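You operate a simulated robot arm through the tools that you are given. There is no shell and no other tool. Be economical: measure what you need, move in short steps, check, and stop when the job is done.

You are at the controls of a simulated robot arm. One attempt, no reset.

## Task
Take the large brass weight and put it on the toe plate of the hand truck. Then take the sample box on the wooden table and put it away on the shelf under the side table. Then take the green tag from the wooden table and leave it on the check card there. Keep to this order. Set down upright: large brass weight.

Only the result counts: the job must be done as asked and must still hold three seconds after the hand-in. Knocking over, shifting, dropping, spilling or breaking anything else fails it.

## Robot
A 7-joint arm with a two-finger parallel gripper on a trunk, on a base that drives. Base frame: it is fixed to the floor where the robot stands at the start and does not move with it; the origin is under the middle of the robot, x ahead of it, y to its left, z up; the surface under the hand at the start is at about z = 760. Readings come in mm, rad, newtons and seconds.
Its first joint turns from -2.601 to 2.601 rad. Places, roughly: shelf under the side table [-3700, 2300, 300]; toe plate of the hand truck [1200, 900, 100]. Payload 3.5 kg.
Tool frame: the origin (TCP) lies between the finger pads and is the grasp point; the fingertips stand 23 mm ahead of it; z points along the fingers, y is the line along which they close. Largest opening 94 mm; finger width 38, thickness 10; the body of the gripper, 54 by 96 mm, starts 39 mm behind the TCP.
Orientation is that of the tool frame in the base frame, as a unit quaternion [w, x, y, z]. With the fingers straight down and closing along the base's y, the tool's x points along the base's -x, its y along +y and its z along -z.

## Interface
- The arm moves only by the tool jog_arm. Its argument "moves" is a list of rows, each a list of 7 numbers: the shift along the tool's x, y, z in mm, then the turn, a rotation vector about the tool's x, y, z in rad, then the opening, from 0 (shut) to 1 (fully open). In form: [[dx, dy, dz, ax, ay, az, jaw], ...]. A call has 1 to 10 rows; each row shifts and turns the commanded pose from where the row before left it, along the tool's axes as they then stand. Each row takes 0.2 s and may step no farther than 50 mm and 0.15 rad from the row before; otherwise, or with a gripper value out of range, the whole call is refused. A pose out of reach is approached as far as the arm can. The call stops where the force on the tool passes 40 N (or 10 N more than at its start, if that is more) or the arm is blocked; 0.2 s more then pass. The fingers move at their own pace (about 153 mm/s each) and stop on an object; they squeeze with about 22 N. The grip force told is the motor's: it shows also when the fingers shut on nothing. Time passes only in rows, and 0.2 s behind the last, so rows that do not move let the fingers close. The reply holds the time, the measured pose of the TCP, the force on the tool along the base axes, the opening and the grip force, in the units named above and with some noise, with the torque about the TCP (base axes, N m) and any sound that the robot's microphone picked up, and new pictures: "views" is both (left out), scene, wrist or none.
- Cameras (640 x 400 px; columns grow to the right, rows downward): "scene" is now at [-238.9, 175.4, 1285.5]; the picture's right is [-0.16, -0.99, 0.00], its down [-0.40, 0.07, -0.91] and it looks along [0.90, -0.15, -0.41] (base axes); focal length 269 px, centre (320, 200). "wrist" rides on the gripper at [86, 16, -75] in the tool frame; the picture's right is [-0.18, 0.98, 0.00], its down [-0.58, -0.11, -0.81] and it looks along [-0.79, -0.15, 0.59] (tool axes); focal length 243 px, centre (320, 200). There is no depth. A picture from a camera that has moved, and an enlarged one, comes with that camera's place and axes in the base frame and with its lens.
- drive_base(legs): drives the robot by 1 to 6 legs, each [ahead, left, turn to the left] in mm, mm and rad, along the robot's own axes; the way and the turn of a leg run together, so that a leg with both is an arc; at most 1500 mm and 3.142 rad a leg. The arm and the cameras ride along, it lands a little off, and it stops where it bumps. It gives what a move gives, and a new picture of the scene camera.
- turn_head(pan, tilt): turns the head with the scene camera to pan (to the left, within 2.496 rad either way) and tilt (down, from -0.506 to 1.204), counted from straight ahead of the robot. It gives what a move gives, and a new picture of the scene camera.
- inspect(camera, box): a new picture of the part [left, top, right, bottom] of that camera's present view, enlarged. No time passes.
- hand_in(): hands the job in; it is judged then, once.

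Work in short steps. Places have to be worked out from the pictures, the camera data and where the tool is seen: move nearer, look again, correct. Check each grasp and each placing, and mend what went wrong. You have 165 turns and 260 pictures in all, those below and enlarged ones among them. Open the gripper and draw the arm clear of the work before you hand the job in, unless the task says otherwise; then end with one line.

The tools are called after "Emit:" as name(argument=value, ...) on one line, values as JSON. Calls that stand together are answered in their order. jog_arm: Moves the arm, as the interface text tells. Its arguments: {"type":"object","properties":{"moves":{"type":"array"},"views":{"type":"string","enum":["both","scene","wrist","none"]}},"required":["moves"]} The other tools are called the same way: drive_base (legs) drives the base; turn_head (pan, tilt) turns the head that bears the scene camera; inspect (camera, box) takes an enlarged picture of a part of a camera's view; hand_in () hands the job in.

At the start:

```text
t: 0.0
tcp_pos: [745.9, 343.7, 1070.1]
ee_rot: [0.0, 0.0, 1.0, -0.001]
force: [-0.2, -0.5, -0.6]
wrist_torque: [0.02, 0.02, 0.0]
grip_width: 94.0
gripper_force: 0.1
robot x, y, heading: [-4.8, -0.5, 0.001]
head pan, tilt: [-0.162, 0.421]
```

scene: 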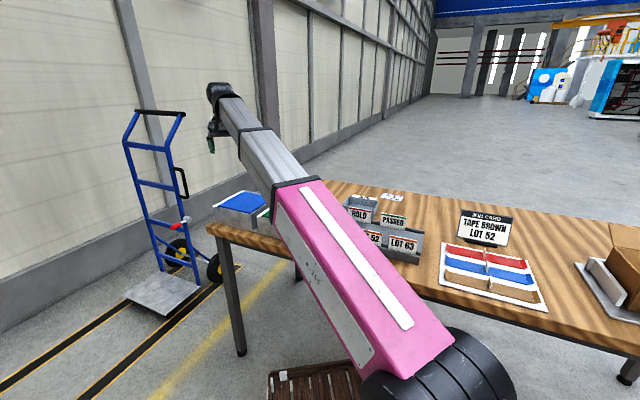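
wrist: 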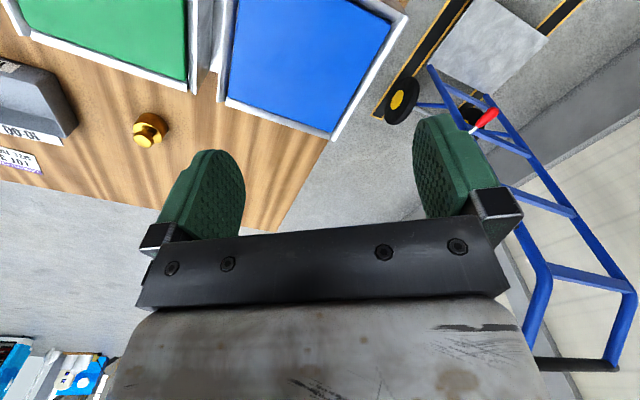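

The wrist view shows one brass weight beyond the trays; I look around the table with the head and enlarge the views.

Emit:
inspect(camera="wrist", box=[0, 0, 400, 250])

Emit:
inspect(camera="scene", box=[300, 160, 640, 372])

Emit:
turn_head(pan=-0.7, tilt=0.6)

```text
1.60 times, centred on (200, 125) of wrist
camera zoom: at [659.4, 360.1, 1143.4], right [0.18, 0.98, 0.0], down [0.58, -0.11, 0.81], along [0.79, -0.15, -0.59], focal length 388 px, centre (512, 320)
```

zoom: 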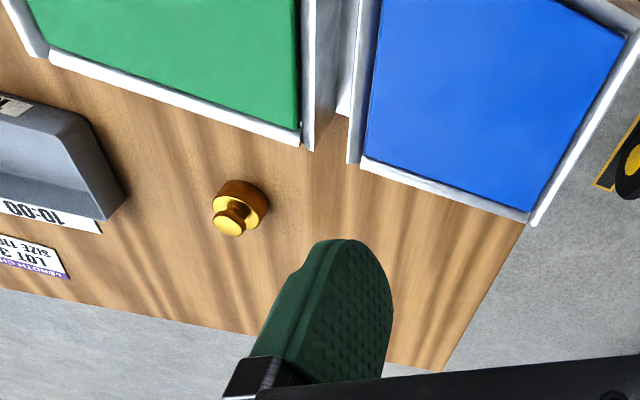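

```text
1.88 times, centred on (470, 266) of scene
camera zoom: at [-238.9, 175.4, 1285.5], right [-0.16, -0.99, 0.0], down [-0.4, 0.07, -0.91], along [0.9, -0.15, -0.41], focal length 506 px, centre (38, 76)
```

zoom: 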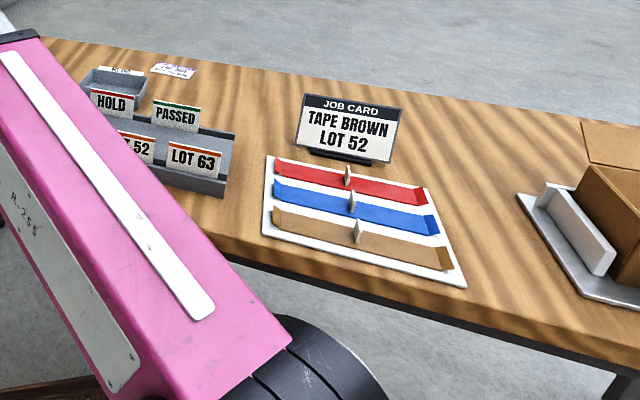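

```text
t: 1.0
tcp_pos: [746.4, 344.5, 1070.8]
ee_rot: [0.0, 0.0, 1.0, 0.0]
force: [-0.4, 0.2, 0.0]
wrist_torque: [0.01, 0.0, -0.01]
grip_width: 94.0
gripper_force: 0.0
robot x, y, heading: [3.9, -2.9, -0.003]
head pan, tilt: [-0.7, 0.6]
camera scene: at [-262.4, 133.5, 1269.2], right [-0.64, -0.77, 0.0], down [-0.43, 0.36, -0.83], along [0.63, -0.53, -0.56], focal length 269 px, centre (320, 200)
```

scene: 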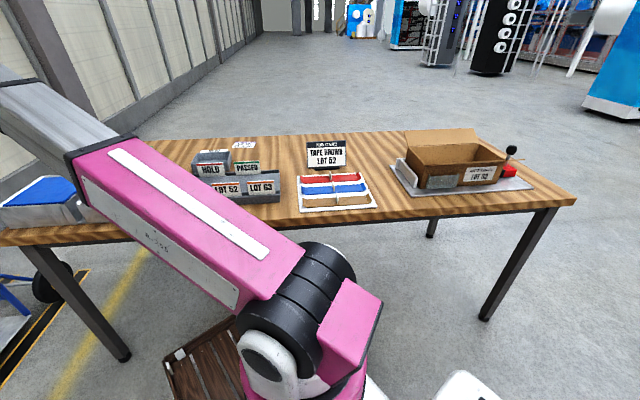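

Now a closer look at the tags, the box and the rest of the table.

Emit:
inspect(camera="scene", box=[160, 120, 360, 245])

Emit:
inspect(camera="scene", box=[380, 110, 580, 235])

Emit:
turn_head(pan=0.5, tilt=0.6)

```text
3.20 times, centred on (260, 182) of scene
camera zoom: at [-262.4, 133.5, 1269.2], right [-0.64, -0.77, 0.0], down [-0.43, 0.36, -0.83], along [0.63, -0.53, -0.56], focal length 860 px, centre (512, 256)
```

zoom: 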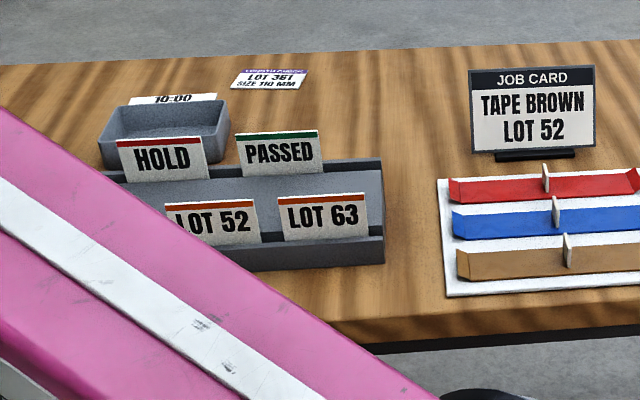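

```text
3.20 times, centred on (480, 172) of scene
camera zoom: at [-262.4, 133.5, 1269.2], right [-0.64, -0.77, 0.0], down [-0.43, 0.36, -0.83], along [0.63, -0.53, -0.56], focal length 860 px, centre (-192, 288)
```

zoom: 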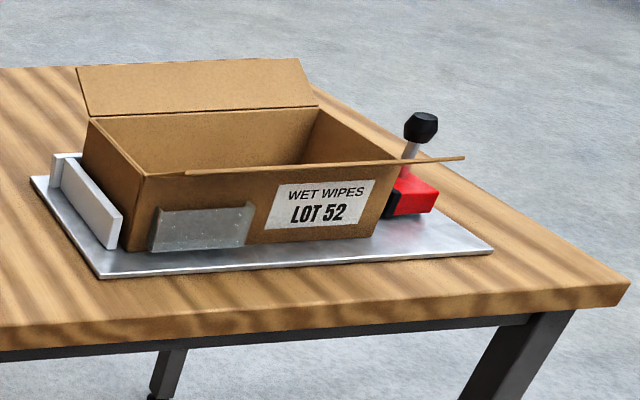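

```text
t: 2.4
tcp_pos: [745.9, 344.8, 1070.3]
ee_rot: [0.0, 0.0, 1.0, 0.0]
force: [-0.3, -0.1, 0.1]
wrist_torque: [-0.01, 0.02, 0.01]
grip_width: 94.2
gripper_force: 0.1
robot x, y, heading: [1.3, -1.0, -0.003]
head pan, tilt: [0.499, 0.6]
camera scene: at [-252.4, 232.6, 1269.2], right [0.48, -0.88, 0.0], down [-0.5, -0.27, -0.83], along [0.72, 0.39, -0.56], focal length 269 px, centre (320, 200)
```

scene: 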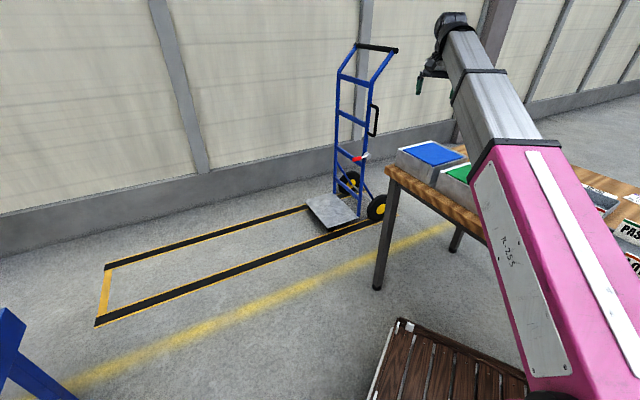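

The table holds tag rack, a gray open box, a check card (LENGTH CHECK) and the brass weight farther back. I move the hand to the right to see them with the wrist camera.

Emit:
jog_arm(moves=[[0, -50, 0, 0, 0, 0, 1], [0, -50, 0, 0, 0, 0, 1], [0, -50, 0, 0, 0, 0, 1], [0, -50, 0, 0, 0, 0, 1], [20, -50, 0, 0, 0, 0, 1], [20, -20, 0, 0, 0, 0, 1]], views="wrist")

```text
refused: row 5 steps farther than a row can; nothing moved
```

Row too long; shortening.

Emit:
jog_arm(moves=[[0, -50, 0, 0, 0, 0, 1], [0, -50, 0, 0, 0, 0, 1], [0, -50, 0, 0, 0, 0, 1], [0, -50, 0, 0, 0, 0, 1], [20, -45, 0, 0, 0, 0, 1], [20, -20, 0, 0, 0, 0, 1]], views="wrist")

```text
t: 3.5
tcp_pos: [736.5, 118.7, 1071.4]
ee_rot: [0.006, 0.005, 1.0, 0.001]
force: [2.3, -2.0, -1.8]
wrist_torque: [0.12, -0.08, 0.12]
grip_width: 94.0
gripper_force: 0.1
robot x, y, heading: [-1.1, 1.3, 0.001]
head pan, tilt: [0.499, 0.6]
stopped in row 5: the force on the tool passed its limit at 56 N (the readings are from after the stop); the commanded pose is now the measured one
camera wrist: at [649.3, 135.1, 1143.6], right [0.19, 0.98, 0.0], down [0.57, -0.12, 0.81], along [0.8, -0.16, -0.58], focal length 243 px, centre (320, 200)
```

wrist: 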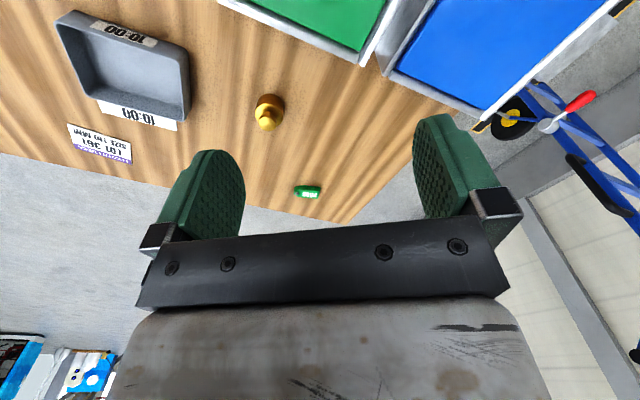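

A small green object lies beyond the weight. I enlarge it and the gray box.

Emit:
inspect(camera="wrist", box=[230, 80, 390, 220])

Emit:
inspect(camera="wrist", box=[40, 0, 200, 180])

```text
2.86 times, centred on (310, 150) of wrist
camera zoom: at [649.3, 135.1, 1143.6], right [0.19, 0.98, 0.0], down [0.57, -0.12, 0.81], along [0.8, -0.16, -0.58], focal length 693 px, centre (349, 343)
```

zoom: 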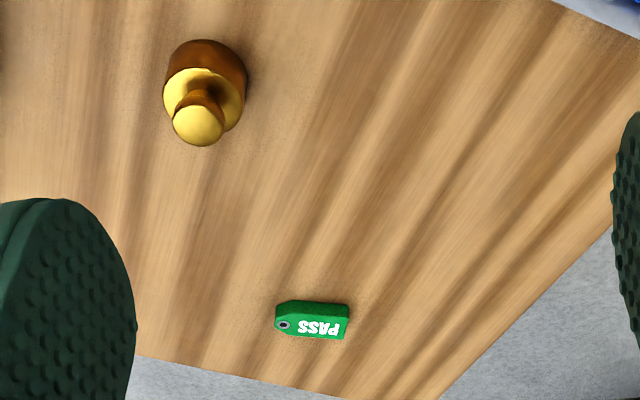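

```text
2.22 times, centred on (120, 90) of wrist
camera zoom: at [649.3, 135.1, 1143.6], right [0.19, 0.98, 0.0], down [0.57, -0.12, 0.81], along [0.8, -0.16, -0.58], focal length 539 px, centre (764, 444)
```

zoom: 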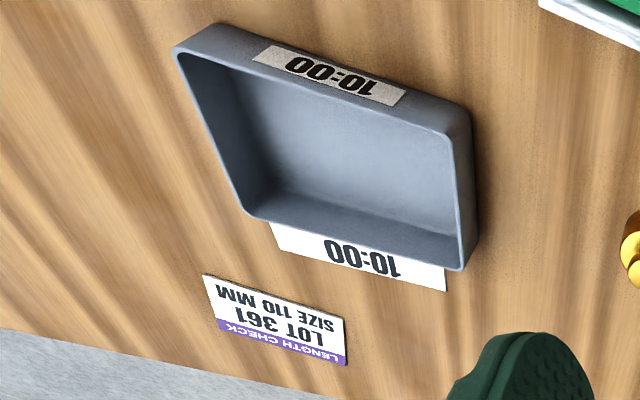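

Found: box (gray, "10:00") around (780,-160), PASS tag around (1134,5), check card around (898,-376), weight around (863,10). Now I look at the floor ahead of the robot before driving, and all round for the side table.

Emit:
turn_head(pan=0.0, tilt=1.1)

Emit:
turn_head(pan=2.45, tilt=0.25)

Emit:
turn_head(pan=1.3, tilt=0.4)

```text
t: 4.5
tcp_pos: [737.3, 117.6, 1072.4]
ee_rot: [0.005, 0.006, 1.0, 0.001]
force: [1.9, -0.9, -6.5]
wrist_torque: [-0.05, -0.32, -0.04]
grip_width: 93.9
gripper_force: 0.1
robot x, y, heading: [0.8, 1.1, 0.001]
head pan, tilt: [0.0, 1.1]
camera scene: at [-266.8, 190.4, 1230.6], right [0.0, -1.0, 0.0], down [-0.89, 0.0, -0.45], along [0.45, 0.0, -0.89], focal length 269 px, centre (320, 200)
```

scene: 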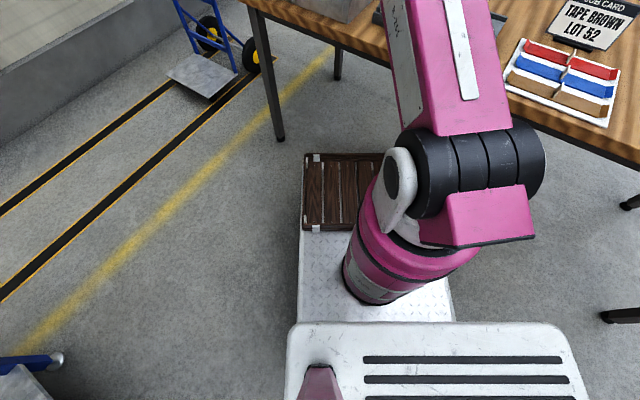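

```text
t: 6.7
tcp_pos: [736.2, 118.6, 1072.4]
ee_rot: [0.006, 0.005, 1.0, 0.001]
force: [2.3, 0.9, -7.2]
wrist_torque: [-0.1, -0.47, -0.04]
grip_width: 94.2
gripper_force: 0.1
robot x, y, heading: [4.4, -0.3, -0.0]
head pan, tilt: [2.45, 0.25]
camera scene: at [-402.0, 249.9, 1301.4], right [0.64, 0.77, 0.0], down [0.19, -0.16, -0.97], along [-0.75, 0.62, -0.25], focal length 269 px, centre (320, 200)
```

scene: 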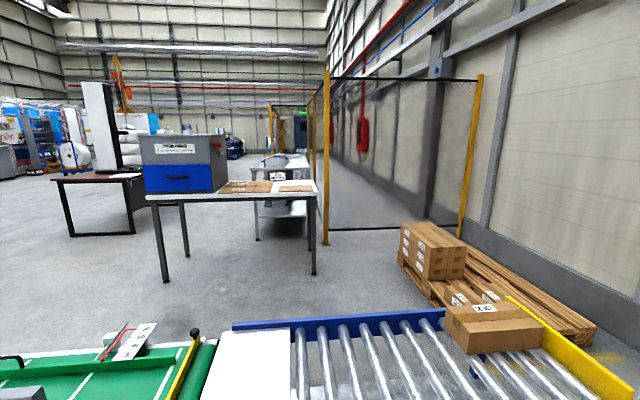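

```text
t: 8.1
tcp_pos: [736.2, 117.8, 1071.9]
ee_rot: [0.005, 0.006, 1.0, 0.001]
force: [2.1, -0.1, -6.3]
wrist_torque: [-0.04, -0.42, -0.01]
grip_width: 93.9
gripper_force: 0.1
robot x, y, heading: [2.7, 0.2, -0.003]
head pan, tilt: [1.3, 0.4]
camera scene: at [-305.4, 279.6, 1287.4], right [0.96, -0.27, 0.0], down [-0.1, -0.38, -0.92], along [0.25, 0.89, -0.39], focal length 269 px, centre (320, 200)
```

scene: 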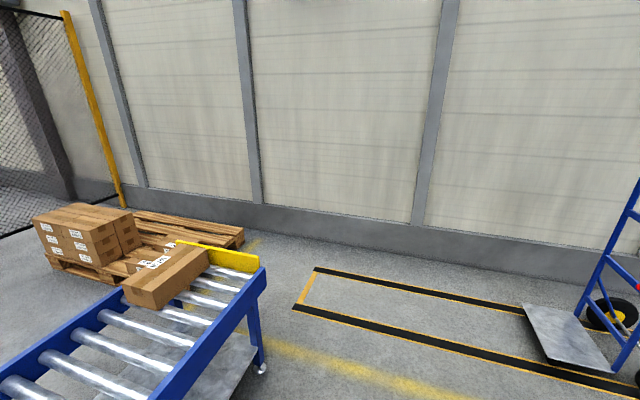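

The shelf table is at the back-left behind the robot; the base front may slide under the table. Now I go above the weight in gentle steps, watching the odd residual force.

Emit:
jog_arm(moves=[[-20, -10, 0, 0, 0, 0, 1], [-30, -20, 0, 0, 0, 0, 1], [-30, -30, 0, 0, 0, 0, 1], [-30, -30, 0, 0, 0, 0, 1], [-16, -18, 0, 0, 0, 0, 1]], views="wrist")

```text
t: 9.3
tcp_pos: [862.7, 7.8, 1073.2]
ee_rot: [0.005, 0.005, 1.0, 0.001]
force: [0.3, 0.2, 0.7]
wrist_torque: [-0.02, 0.01, -0.01]
grip_width: 94.0
gripper_force: 0.1
robot x, y, heading: [-1.6, 2.5, -0.004]
head pan, tilt: [1.3, 0.4]
camera wrist: at [775.7, 25.5, 1144.5], right [0.19, 0.98, 0.0], down [0.57, -0.12, 0.81], along [0.8, -0.15, -0.58], focal length 243 px, centre (320, 200)
```

wrist: 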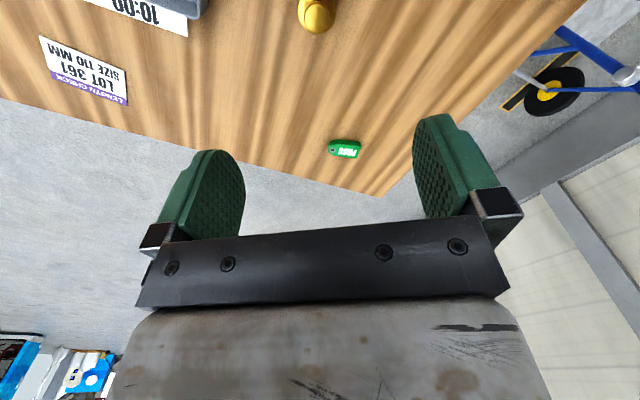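

Triangulation puts the weight's knob at about (873,4,821). I descend above it to look closer.

Emit:
jog_arm(moves=[[-10, -3, 20, 0, 0, 0, 1], [0, 0, 40, 0, 0, 0, 1], [0, 0, 40, 0, 0, 0, 1], [0, 0, 40, 0, 0, 0, 1], [0, 0, 15, 0, 0, 0, 1]], views="wrist")

```text
t: 10.5
tcp_pos: [873.5, 7.4, 916.4]
ee_rot: [0.005, 0.006, 1.0, 0.001]
force: [0.1, -0.2, 0.6]
wrist_torque: [-0.02, 0.0, -0.01]
grip_width: 94.1
gripper_force: 0.1
robot x, y, heading: [-1.1, -6.1, -0.005]
head pan, tilt: [1.3, 0.4]
camera wrist: at [785.6, 23.8, 988.3], right [0.19, 0.98, 0.0], down [0.57, -0.12, 0.81], along [0.8, -0.16, -0.58], focal length 243 px, centre (320, 200)
```

wrist: 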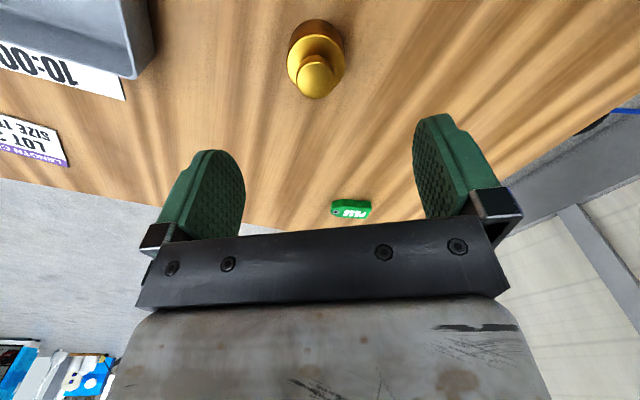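

Emit:
inspect(camera="wrist", box=[270, 0, 370, 120])

```text
3.33 times, centred on (320, 60) of wrist
camera zoom: at [785.6, 23.8, 988.3], right [0.19, 0.98, 0.0], down [0.57, -0.12, 0.81], along [0.8, -0.16, -0.58], focal length 809 px, centre (320, 667)
```

zoom: 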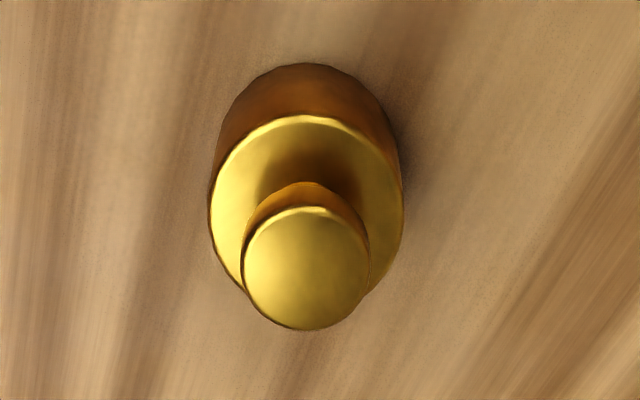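

Weight centre refined to about (880,2), body 46 mm wide and 30 high, knob top near 809. I descend to TCP z 791 around the body.

Emit:
jog_arm(moves=[[-6, -5, 20, 0, 0, 0, 1], [0, 0, 35, 0, 0, 0, 1], [0, 0, 30, 0, 0, 0, 1]], views="wrist")

```text
t: 11.3
tcp_pos: [880.6, 0.6, 830.2]
ee_rot: [0.005, 0.005, 1.0, 0.0]
force: [-0.8, -0.1, 0.0]
wrist_torque: [-0.02, 0.03, -0.01]
grip_width: 94.1
gripper_force: 0.1
robot x, y, heading: [-0.8, -0.5, 0.0]
head pan, tilt: [1.3, 0.4]
camera wrist: at [792.5, 17.6, 902.9], right [0.19, 0.98, 0.0], down [0.57, -0.12, 0.81], along [0.8, -0.16, -0.58], focal length 243 px, centre (320, 200)
```

wrist: 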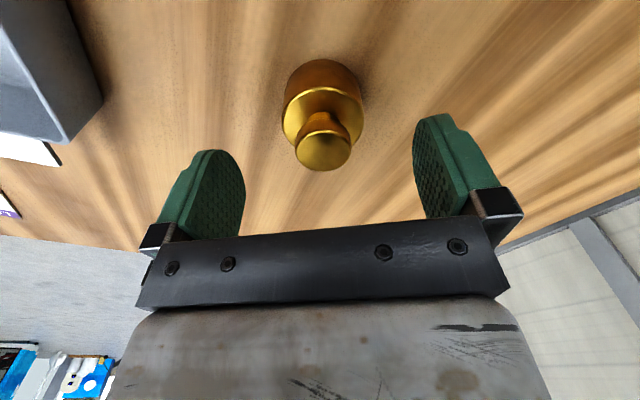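

Consistent: centre (880,2). Down 40 and close.

Emit:
jog_arm(moves=[[0, 1, 20, 0, 0, 0, 1], [0, 0, 20, 0, 0, 0, 1], [0, 0, 0, 0, 0, 0, 0.3], [0, 0, 0, 0, 0, 0, 0.3], [0, 0, 0, 0, 0, 0, 0.3]], views="wrist")

```text
t: 12.5
tcp_pos: [880.7, 1.4, 790.4]
ee_rot: [0.004, 0.005, 1.0, 0.001]
force: [0.2, 0.9, 1.1]
wrist_torque: [0.07, 0.05, -0.04]
grip_width: 47.3
gripper_force: 21.3
robot x, y, heading: [-0.3, -1.4, -0.002]
head pan, tilt: [1.3, 0.4]
camera wrist: at [793.4, 18.5, 863.5], right [0.19, 0.98, 0.0], down [0.57, -0.12, 0.81], along [0.8, -0.16, -0.58], focal length 243 px, centre (320, 200)
```

wrist: 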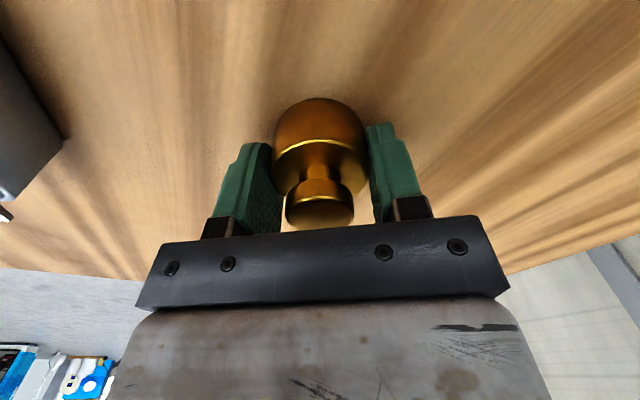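

Gripped at 47 mm with 21 N. Lift gently.

Emit:
jog_arm(moves=[[0, 0, -15, 0, 0, 0, 0.0], [0, 0, -25, 0, 0, 0, 0.0], [0, 0, -30, 0, 0, 0, 0.0], [0, 0, -30, 0, 0, 0, 0.0], [0, 0, -30, 0, 0, 0, 0.0], [0, 0, -20, 0, 0, 0, 0.0]], views="wrist")

Emit:
turn_head(pan=0.6, tilt=0.7)

Emit:
inspect(camera="scene", box=[240, 20, 440, 220])

```text
t: 13.9
tcp_pos: [878.6, 2.2, 942.1]
ee_rot: [0.004, 0.005, 1.0, 0.001]
force: [0.1, 0.0, -5.0]
wrist_torque: [-0.01, -0.03, 0.02]
grip_width: 47.0
gripper_force: 21.9
robot x, y, heading: [2.0, -3.1, -0.005]
head pan, tilt: [1.3, 0.4]
camera wrist: at [791.7, 18.8, 1014.3], right [0.19, 0.98, 0.0], down [0.57, -0.12, 0.81], along [0.8, -0.16, -0.58], focal length 243 px, centre (320, 200)
```

wrist: 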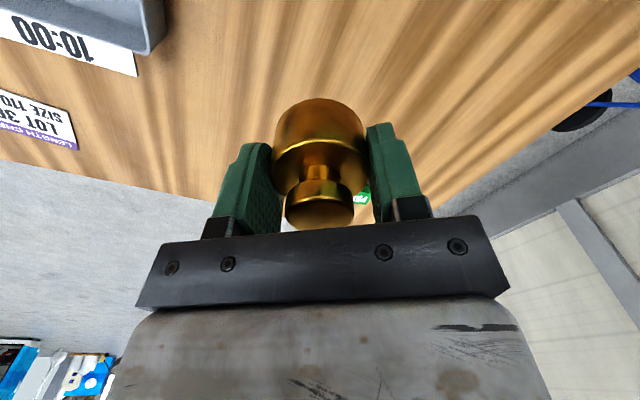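

```text
t: 14.9
tcp_pos: [879.1, 1.8, 941.7]
ee_rot: [0.005, 0.005, 1.0, 0.001]
force: [-0.5, 0.2, -6.0]
wrist_torque: [0.01, 0.0, -0.01]
grip_width: 47.0
gripper_force: 21.6
robot x, y, heading: [-0.7, -0.4, -0.003]
head pan, tilt: [0.6, 0.7]
camera scene: at [-259.8, 238.4, 1260.6], right [0.57, -0.82, 0.0], down [-0.53, -0.36, -0.77], along [0.63, 0.43, -0.64], focal length 269 px, centre (320, 200)
```

scene: 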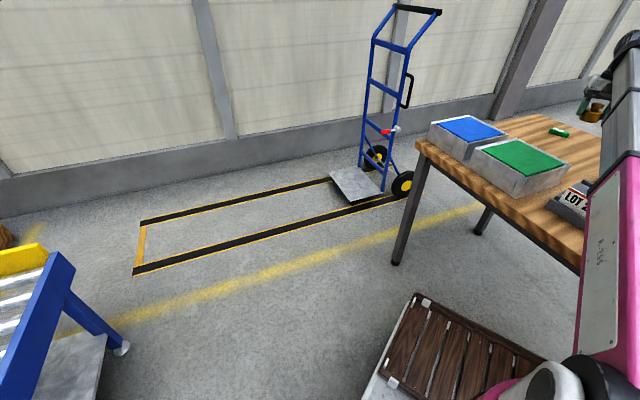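

```text
2.00 times, centred on (340, 120) of scene
camera zoom: at [-259.8, 238.4, 1260.6], right [0.57, -0.82, 0.0], down [-0.53, -0.36, -0.77], along [0.63, 0.43, -0.64], focal length 538 px, centre (280, 360)
```

zoom: 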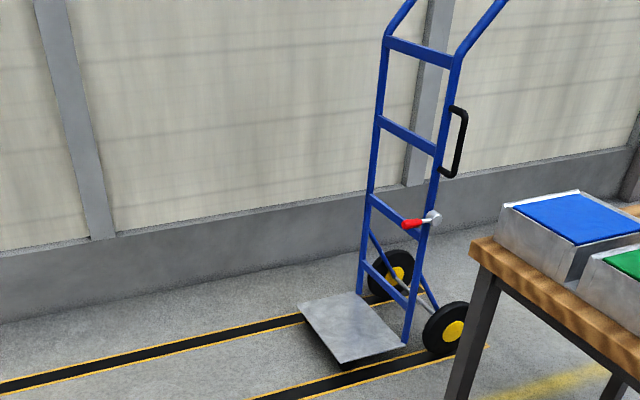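

The weight is held (about 5.5 N). Toe plate centre looks to be about (1190,925). I retract the arm before driving to the left.

Emit:
jog_arm(moves=[[15, 0, -15, 0, 0, 0, 0], [35, 0, -20, 0, 0, 0, 0], [40, 0, -20, 0, 0, 0, 0], [40, 0, 0, 0, 0, 0, 0], [40, 0, 0, 0, 0, 0, 0], [40, 0, 0, 0, 0, 0, 0], [40, 0, 0, 0, 0, 0, 0], [20, 0, 0, 0, 0, 0, 0]], views="none")

Emit:
drive_base(legs=[[150, 700, 0]])

```text
t: 16.7
tcp_pos: [607.9, 5.9, 994.0]
ee_rot: [0.005, 0.006, 1.0, 0.0]
force: [-0.2, -0.1, -5.8]
wrist_torque: [-0.03, -0.01, -0.02]
grip_width: 47.0
gripper_force: 21.5
robot x, y, heading: [-1.6, -2.6, -0.0]
head pan, tilt: [0.6, 0.7]
```

```text
t: 20.6
tcp_pos: [758.3, 699.5, 995.8]
ee_rot: [0.005, 0.004, 1.0, 0.001]
force: [-0.4, -0.2, -4.7]
wrist_torque: [-0.01, 0.0, -0.02]
grip_width: 46.8
gripper_force: 22.0
robot x, y, heading: [149.0, 691.9, 0.003]
head pan, tilt: [0.6, 0.7]
camera scene: at [-110.9, 931.5, 1260.6], right [0.57, -0.82, 0.0], down [-0.53, -0.36, -0.76], along [0.63, 0.43, -0.64], focal length 269 px, centre (320, 200)
```

scene: 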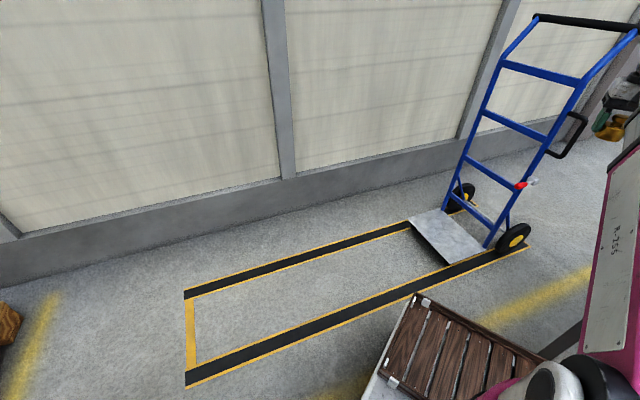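

Second view gives a plate height around 80-100 and centre near (1190,920). Drive on to a standing place around (400,790).

Emit:
drive_base(legs=[[250, 110, 0]])

Emit:
turn_head(pan=0.0, tilt=0.75)

```text
t: 22.5
tcp_pos: [1009.4, 812.5, 995.5]
ee_rot: [0.006, 0.003, 1.0, 0.001]
force: [0.3, 0.1, -5.4]
wrist_torque: [-0.04, 0.01, 0.03]
grip_width: 47.0
gripper_force: 22.0
robot x, y, heading: [395.7, 804.6, 0.004]
head pan, tilt: [0.6, 0.7]
camera scene: at [138.4, 1041.8, 1260.6], right [0.57, -0.82, 0.0], down [-0.53, -0.37, -0.76], along [0.63, 0.43, -0.64], focal length 269 px, centre (320, 200)
```

scene: 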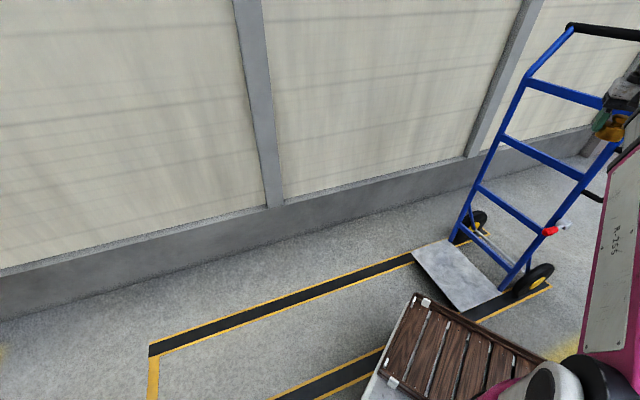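

```text
t: 23.5
tcp_pos: [1006.9, 813.0, 994.1]
ee_rot: [0.005, 0.003, 1.0, 0.001]
force: [-0.4, -1.0, -5.0]
wrist_torque: [0.0, 0.01, 0.01]
grip_width: 46.9
gripper_force: 21.8
robot x, y, heading: [401.6, 803.9, 0.001]
head pan, tilt: [0.0, 0.75]
camera scene: at [151.3, 993.9, 1256.3], right [0.0, -1.0, 0.0], down [-0.68, 0.0, -0.73], along [0.73, 0.0, -0.68], focal length 269 px, centre (320, 200)
```

scene: 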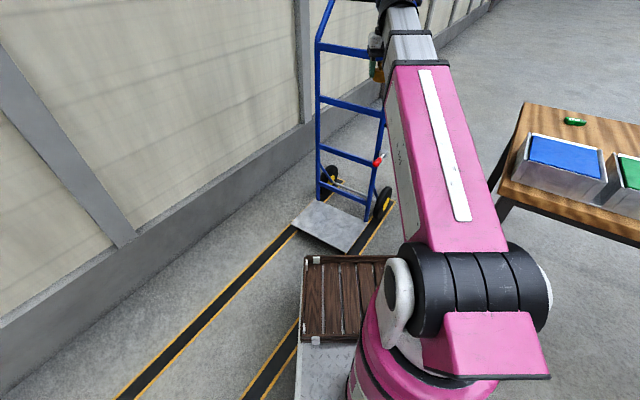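

Plate corners from here: near (1005,851), left (1212,1158), right (1187,716); target (1165,925). I move above it at height, then look.

Emit:
jog_arm(moves=[[-15, 10, 0, 0, 0, 0, 0], [-35, 25, 0, 0, 0, 0, 0], [-35, 25, 5, 0, 0, 0, 0], [-35, 25, 20, 0, 0, 0, 0], [-25, 18, 30, 0, 0, 0, 0], [-10, 9, 35, 0, 0, 0, 0], [0, 0, 35, 0, 0, 0, 0]], views="both")

```text
t: 25.1
tcp_pos: [1160.7, 924.0, 872.7]
ee_rot: [0.006, 0.003, 1.0, 0.001]
force: [-0.3, -0.2, -6.4]
wrist_torque: [-0.02, 0.01, -0.01]
grip_width: 46.8
gripper_force: 22.0
robot x, y, heading: [400.6, 806.4, 0.004]
head pan, tilt: [0.0, 0.75]
camera scene: at [151.3, 993.8, 1256.3], right [0.0, -1.0, 0.0], down [-0.68, 0.0, -0.73], along [0.73, 0.0, -0.68], focal length 269 px, centre (320, 200)
camera wrist: at [1074.1, 940.3, 943.9], right [0.19, 0.98, 0.0], down [0.57, -0.11, 0.81], along [0.8, -0.15, -0.58], focal length 243 px, centre (320, 200)
```

scene: 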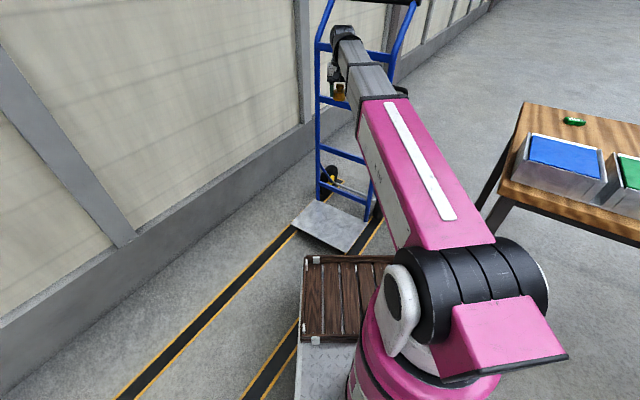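
wrist: 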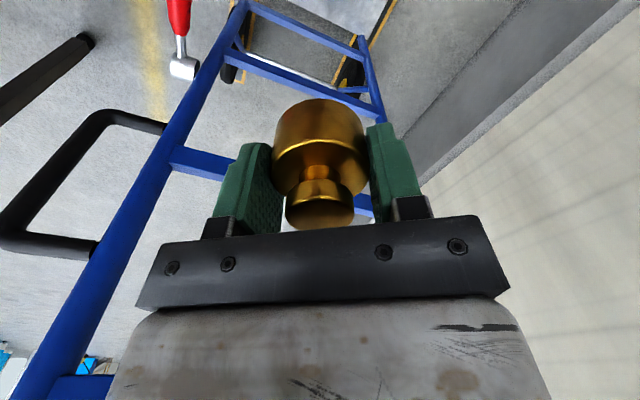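

The frame is some 150 mm beyond the hand; clear. I go down in stages.

Emit:
jog_arm(moves=[[0, 0, 30, 0, 0, 0, 0], [0, 0, 45, 0, 0, 0, 0], [0, 0, 45, 0, 0, 0, 0], [0, 0, 45, 0, 0, 0, 0], [0, 0, 45, 0, 0, 0, 0], [0, 0, 45, 0, 0, 0, 0], [0, 0, 45, 0, 0, 0, 0]], views="both")

```text
t: 26.7
tcp_pos: [1165.5, 923.2, 570.9]
ee_rot: [0.006, 0.004, 1.0, 0.001]
force: [-0.3, 0.9, -5.5]
wrist_torque: [-0.02, 0.0, 0.0]
grip_width: 46.9
gripper_force: 21.9
robot x, y, heading: [396.6, 805.9, -0.001]
head pan, tilt: [0.0, 0.75]
camera scene: at [151.4, 993.8, 1256.3], right [0.0, -1.0, 0.0], down [-0.68, 0.0, -0.73], along [0.73, 0.0, -0.68], focal length 269 px, centre (320, 200)
camera wrist: at [1078.6, 939.4, 643.0], right [0.19, 0.98, 0.0], down [0.57, -0.11, 0.81], along [0.8, -0.15, -0.58], focal length 243 px, centre (320, 200)
```

scene: 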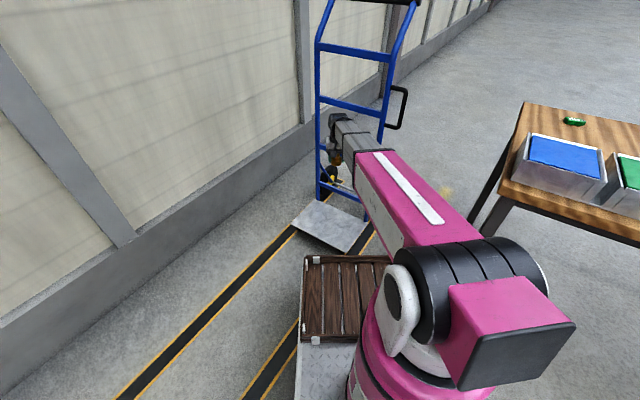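
wrist: 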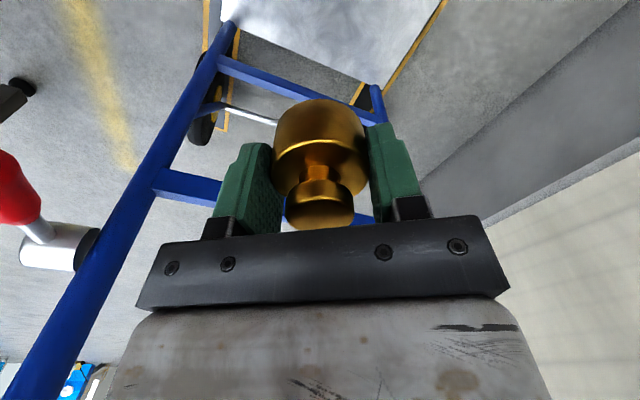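

Still clear on all sides; continue down to z≈320.

Emit:
jog_arm(moves=[[0, 0, 30, 0, 0, 0, 0], [0, 0, 45, 0, 0, 0, 0], [0, 0, 45, 0, 0, 0, 0], [0, 0, 45, 0, 0, 0, 0], [0, 0, 45, 0, 0, 0, 0], [0, 0, 40, 0, 0, 0, 0]], views="both")

```text
t: 28.1
tcp_pos: [1169.4, 925.0, 319.0]
ee_rot: [0.006, 0.004, 1.0, 0.001]
force: [0.8, 0.4, -5.8]
wrist_torque: [0.01, 0.02, -0.01]
grip_width: 47.2
gripper_force: 21.7
robot x, y, heading: [399.7, 808.5, 0.009]
head pan, tilt: [0.0, 0.75]
camera scene: at [151.4, 993.8, 1256.3], right [0.0, -1.0, 0.0], down [-0.68, 0.0, -0.73], along [0.73, 0.0, -0.68], focal length 269 px, centre (320, 200)
camera wrist: at [1082.4, 942.3, 391.7], right [0.19, 0.98, 0.0], down [0.57, -0.11, 0.81], along [0.8, -0.15, -0.58], focal length 243 px, centre (320, 200)
```

scene: 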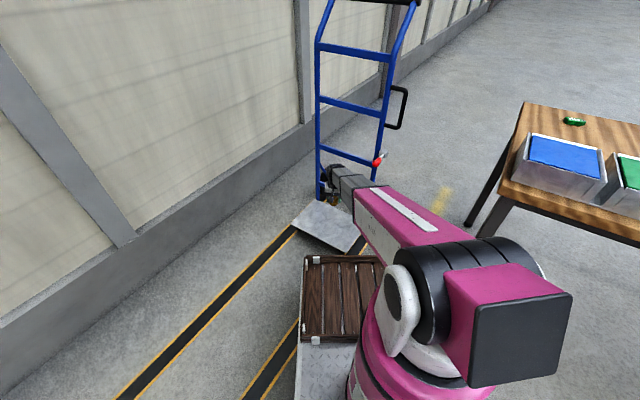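
wrist: 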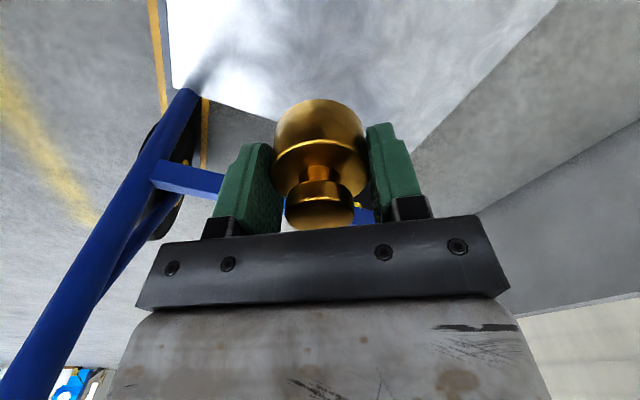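

Plate height is uncertain (20-90). Go down to z≈170 and look again.

Emit:
jog_arm(moves=[[0, 0, 30, 0, 0, 0, 0], [0, 0, 40, 0, 0, 0, 0], [0, 0, 40, 0, 0, 0, 0], [0, 0, 30, 0, 0, 0, 0], [0, 0, 10, 0, 0, 0, 0]], views="wrist")

```text
t: 29.3
tcp_pos: [1170.4, 924.0, 171.5]
ee_rot: [0.006, 0.004, 1.0, 0.001]
force: [0.4, -0.3, -6.0]
wrist_torque: [-0.02, -0.02, 0.03]
grip_width: 47.2
gripper_force: 22.0
robot x, y, heading: [397.9, 804.2, -0.0]
head pan, tilt: [0.0, 0.75]
camera wrist: at [1083.5, 940.4, 242.4], right [0.19, 0.98, 0.0], down [0.57, -0.11, 0.81], along [0.8, -0.15, -0.58], focal length 243 px, centre (320, 200)
```

wrist: 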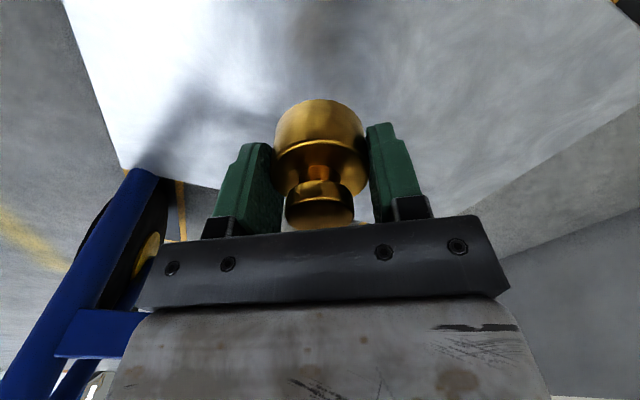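

Now the corner triangulates to plate height ~100-117, so the weight's base (~141) is close. Descend in small rows, watching force.

Emit:
jog_arm(moves=[[0, 0, 8, 0, 0, 0, 0], [0, 0, 8, 0, 0, 0, 0], [0, 0, 5, 0, 0, 0, 0]], views="wrist")

```text
t: 30.1
tcp_pos: [1170.7, 922.9, 150.1]
ee_rot: [0.005, 0.003, 1.0, 0.0]
force: [-0.3, 0.0, -5.7]
wrist_torque: [-0.01, 0.01, 0.0]
grip_width: 47.0
gripper_force: 23.2
robot x, y, heading: [395.8, 803.5, 0.004]
head pan, tilt: [0.0, 0.75]
camera wrist: at [1083.8, 940.3, 222.0], right [0.19, 0.98, 0.0], down [0.57, -0.11, 0.81], along [0.8, -0.15, -0.58], focal length 243 px, centre (320, 200)
```

wrist: 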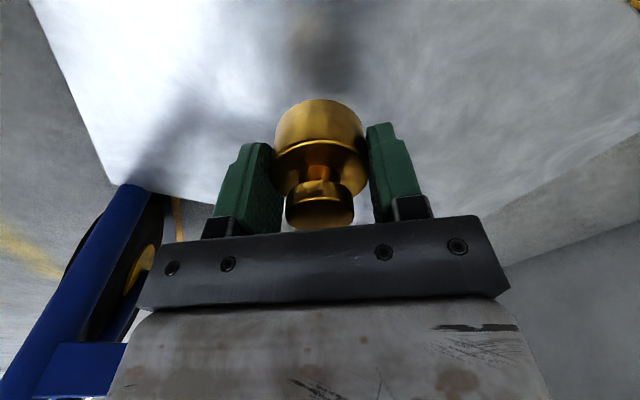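

Emit:
jog_arm(moves=[[0, 0, 5, 0, 0, 0, 0], [0, 0, 5, 0, 0, 0, 0]], views="none")

Emit:
jog_arm(moves=[[0, 0, 4, 0, 0, 0, 0]], views="wrist")

```text
t: 30.7
tcp_pos: [1172.1, 923.6, 139.5]
ee_rot: [0.006, 0.003, 1.0, 0.001]
force: [0.2, 0.4, -5.6]
wrist_torque: [-0.03, 0.02, 0.01]
grip_width: 46.9
gripper_force: 22.5
robot x, y, heading: [398.4, 800.2, 0.005]
head pan, tilt: [0.0, 0.75]
```

```text
t: 31.1
tcp_pos: [1172.8, 924.3, 136.8]
ee_rot: [0.005, 0.004, 1.0, 0.0]
force: [-0.3, 0.2, -5.3]
wrist_torque: [0.0, 0.01, 0.03]
grip_width: 46.9
gripper_force: 22.1
robot x, y, heading: [398.3, 803.7, -0.001]
head pan, tilt: [0.0, 0.75]
camera wrist: at [1084.6, 940.5, 208.6], right [0.19, 0.98, 0.0], down [0.57, -0.11, 0.81], along [0.8, -0.15, -0.58], focal length 243 px, centre (320, 200)
```

wrist: 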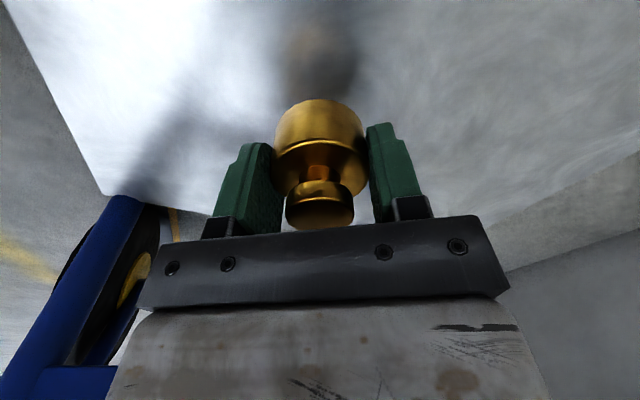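

Emit:
jog_arm(moves=[[0, 0, 5, 0, 0, 0, 0], [0, 0, 5, 0, 0, 0, 0]], views="none")

Emit:
jog_arm(moves=[[0, 0, 5, 0, 0, 0, 0], [0, 0, 5, 0, 0, 0, 0]], views="wrist")

```text
t: 31.7
tcp_pos: [1170.7, 923.0, 126.2]
ee_rot: [0.005, 0.004, 1.0, 0.001]
force: [0.2, -0.4, -5.6]
wrist_torque: [-0.04, 0.0, -0.02]
grip_width: 47.0
gripper_force: 22.2
robot x, y, heading: [399.3, 805.1, 0.004]
head pan, tilt: [0.0, 0.75]
```

```text
t: 32.3
tcp_pos: [1170.8, 925.3, 115.7]
ee_rot: [0.004, 0.004, 1.0, 0.001]
force: [-0.6, 0.5, -6.5]
wrist_torque: [-0.02, 0.02, 0.04]
grip_width: 46.6
gripper_force: 21.8
robot x, y, heading: [402.5, 806.3, 0.004]
head pan, tilt: [0.0, 0.75]
camera wrist: at [1083.8, 941.1, 188.5], right [0.19, 0.98, 0.0], down [0.57, -0.11, 0.81], along [0.8, -0.15, -0.58], focal length 243 px, centre (320, 200)
```

wrist: 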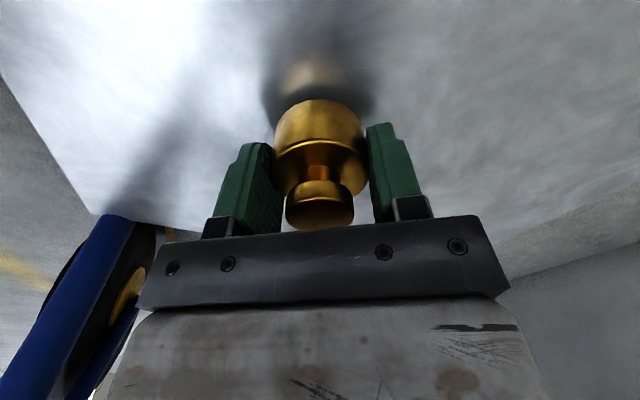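

Shadow and reflection are closing in on the base. Continue in small rows.

Emit:
jog_arm(moves=[[0, 0, 4, 0, 0, 0, 0], [0, 0, 4, 0, 0, 0, 0]], views="none")

Emit:
jog_arm(moves=[[0, 0, 3, 0, 0, 0, 0], [0, 0, 3, 0, 0, 0, 0]], views="wrist")

```text
t: 32.9
tcp_pos: [1171.4, 924.6, 108.4]
ee_rot: [0.005, 0.003, 1.0, 0.0]
force: [-0.4, 1.2, 2.1]
wrist_torque: [-0.1, 0.12, 0.0]
grip_width: 46.8
gripper_force: 22.1
robot x, y, heading: [397.3, 806.2, -0.0]
head pan, tilt: [0.0, 0.75]
```

```text
t: 33.5
tcp_pos: [1172.1, 924.0, 102.9]
ee_rot: [0.006, 0.004, 1.0, 0.001]
force: [0.9, -1.1, 15.6]
wrist_torque: [-0.04, 0.01, 0.18]
grip_width: 46.2
gripper_force: 22.3
robot x, y, heading: [399.6, 801.2, 0.008]
head pan, tilt: [0.0, 0.75]
camera wrist: at [1084.9, 940.0, 175.4], right [0.19, 0.98, 0.0], down [0.57, -0.11, 0.81], along [0.8, -0.15, -0.58], focal length 243 px, centre (320, 200)
```

wrist: 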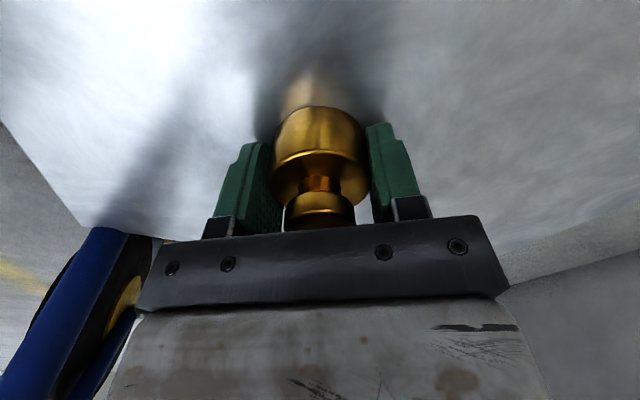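

Contact: weight is on the plate and slid up a few mm in the fingers. I ease up slightly, then open.

Emit:
jog_arm(moves=[[0, 0, -3, 0, 0, 0, 0], [0, 0, 0, 0, 0, 0, 0.6], [0, 0, 0, 0, 0, 0, 0.8], [0, 0, 0, 0, 0, 0, 0.8]], views="wrist")

```text
t: 34.5
tcp_pos: [1171.8, 923.9, 105.0]
ee_rot: [0.005, 0.003, 1.0, 0.001]
force: [0.3, -0.3, 0.5]
wrist_torque: [-0.01, 0.01, 0.0]
grip_width: 75.2
gripper_force: 0.1
robot x, y, heading: [398.5, 804.3, 0.003]
head pan, tilt: [0.0, 0.75]
camera wrist: at [1084.7, 940.1, 177.2], right [0.19, 0.98, 0.0], down [0.57, -0.11, 0.81], along [0.8, -0.15, -0.58], focal length 243 px, centre (320, 200)
```

wrist: 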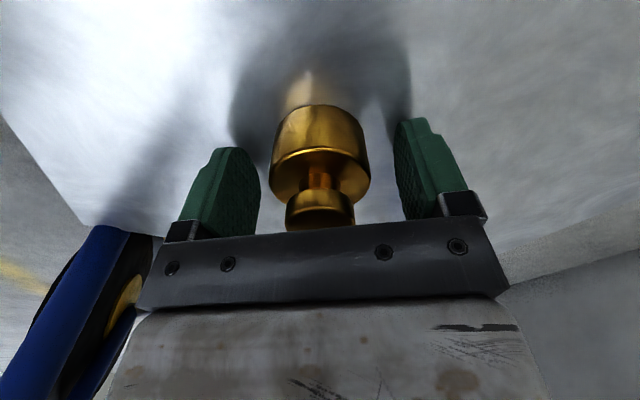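

Released and standing upright. I raise straight up.

Emit:
jog_arm(moves=[[0, 0, -20, 0, 0, 0, 0.8], [0, 0, -40, 0, 0, 0, 0.8], [0, 0, -45, 0, 0, 0, 0.8], [0, 0, -45, 0, 0, 0, 0.8], [0, 0, -45, 0, 0, 0, 0.8], [0, 0, -45, 0, 0, 0, 0.8]], views="wrist")

Emit:
jog_arm(moves=[[0, 0, -45, 0, 0, 0, 0.8], [0, 0, -45, 0, 0, 0, 0.8], [0, 0, -45, 0, 0, 0, 0.8], [0, 0, -45, 0, 0, 0, 0.8], [0, 0, -45, 0, 0, 0, 0.8], [0, 0, -45, 0, 0, 0, 0.8], [0, 0, -45, 0, 0, 0, 0.8], [0, 0, -45, 0, 0, 0, 0.8], [0, 0, -45, 0, 0, 0, 0.8], [0, 0, -45, 0, 0, 0, 0.8]], views="scene")

```text
t: 35.9
tcp_pos: [1169.3, 924.9, 346.1]
ee_rot: [0.005, 0.004, 1.0, 0.001]
force: [0.1, 0.0, -0.1]
wrist_torque: [-0.02, 0.03, 0.01]
grip_width: 75.0
gripper_force: 0.1
robot x, y, heading: [399.5, 803.1, 0.004]
head pan, tilt: [0.0, 0.75]
camera wrist: at [1082.6, 940.9, 417.3], right [0.19, 0.98, 0.0], down [0.57, -0.11, 0.81], along [0.8, -0.15, -0.58], focal length 243 px, centre (320, 200)
```

wrist: 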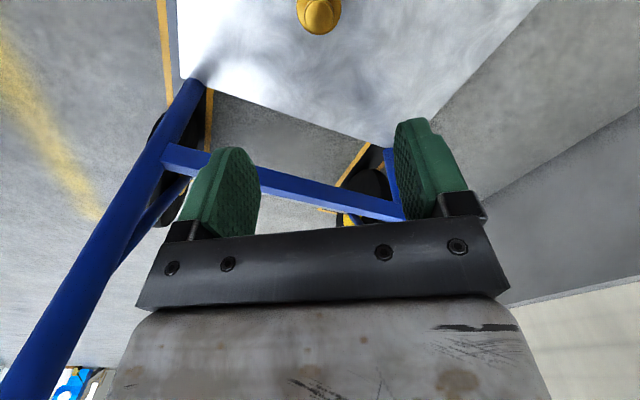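

```text
t: 38.1
tcp_pos: [1165.2, 922.5, 797.0]
ee_rot: [0.006, 0.003, 1.0, 0.001]
force: [-0.1, 0.3, -0.6]
wrist_torque: [0.01, -0.02, -0.01]
grip_width: 75.1
gripper_force: 0.1
robot x, y, heading: [397.3, 804.3, 0.003]
head pan, tilt: [0.0, 0.75]
camera scene: at [151.2, 993.8, 1256.3], right [0.0, -1.0, 0.0], down [-0.68, 0.0, -0.73], along [0.73, 0.0, -0.68], focal length 269 px, centre (320, 200)
```

scene: 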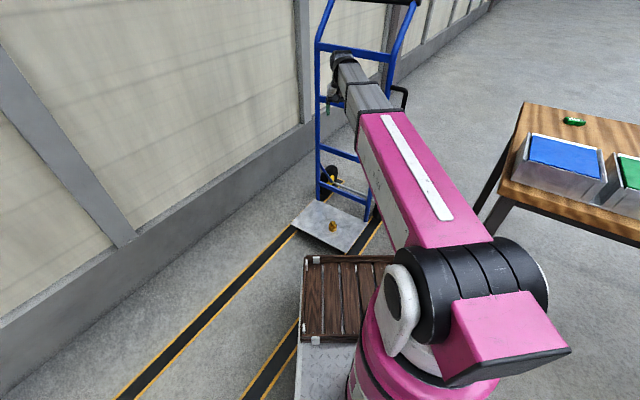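

The weight stands on the plate. The table runs slanted (its normal about (.82,-.57)), so I will stand square to it near (190,230). First retract and raise the arm.

Emit:
jog_arm(moves=[[10, 0, -35, 0, 0, 0, 0.8], [30, -20, -35, 0, 0, 0, 0.8], [30, -20, -35, 0, 0, 0, 0.8], [30, -20, -35, 0, 0, 0, 0.8], [30, -20, -35, 0, 0, 0, 0.8], [30, -20, -35, 0, 0, 0, 0.8], [10, -10, -10, 0, 0, 0, 0.8]], views="none")

Emit:
drive_base(legs=[[-380, -200, 0], [170, -374, -0.607]])

Emit:
turn_head(pan=0.0, tilt=0.6)

```text
refused: row 2 steps farther than a row can; nothing moved
```

```text
t: 41.8
tcp_pos: [847.3, 447.4, 797.9]
ee_rot: [0.008, 0.103, 0.995, 0.013]
force: [7.3, 25.3, -4.0]
wrist_torque: [-0.76, 0.13, -0.46]
grip_width: 63.7
gripper_force: 0.0
robot x, y, heading: [69.1, 478.4, -0.205]
head pan, tilt: [0.0, 0.75]
stopped in leg 2: the force on the tool passed its limit at 86 N (the readings are from after the stop); the commanded pose is now the measured one
camera scene: at [-135.8, 715.1, 1256.2], right [-0.2, -0.98, 0.0], down [-0.67, 0.14, -0.73], along [0.72, -0.15, -0.68], focal length 269 px, centre (320, 200)
```

scene: 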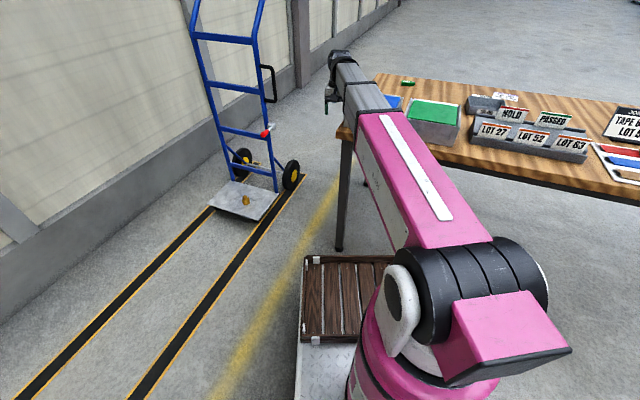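

```text
t: 42.5
tcp_pos: [846.8, 446.3, 796.9]
ee_rot: [0.008, 0.105, 0.994, 0.012]
force: [11.1, 32.4, -2.8]
wrist_torque: [-1.05, 0.36, -0.49]
grip_width: 60.4
gripper_force: 0.0
robot x, y, heading: [65.7, 477.9, -0.2]
head pan, tilt: [0.0, 0.6]
camera scene: at [-130.2, 714.0, 1269.0], right [-0.2, -0.98, 0.0], down [-0.55, 0.11, -0.82], along [0.81, -0.17, -0.57], focal length 269 px, centre (320, 200)
```

scene: 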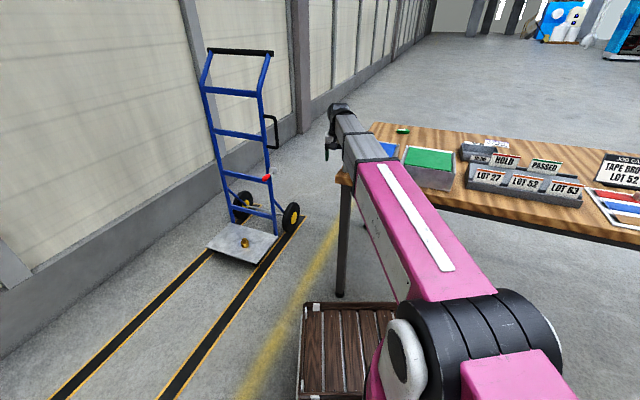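

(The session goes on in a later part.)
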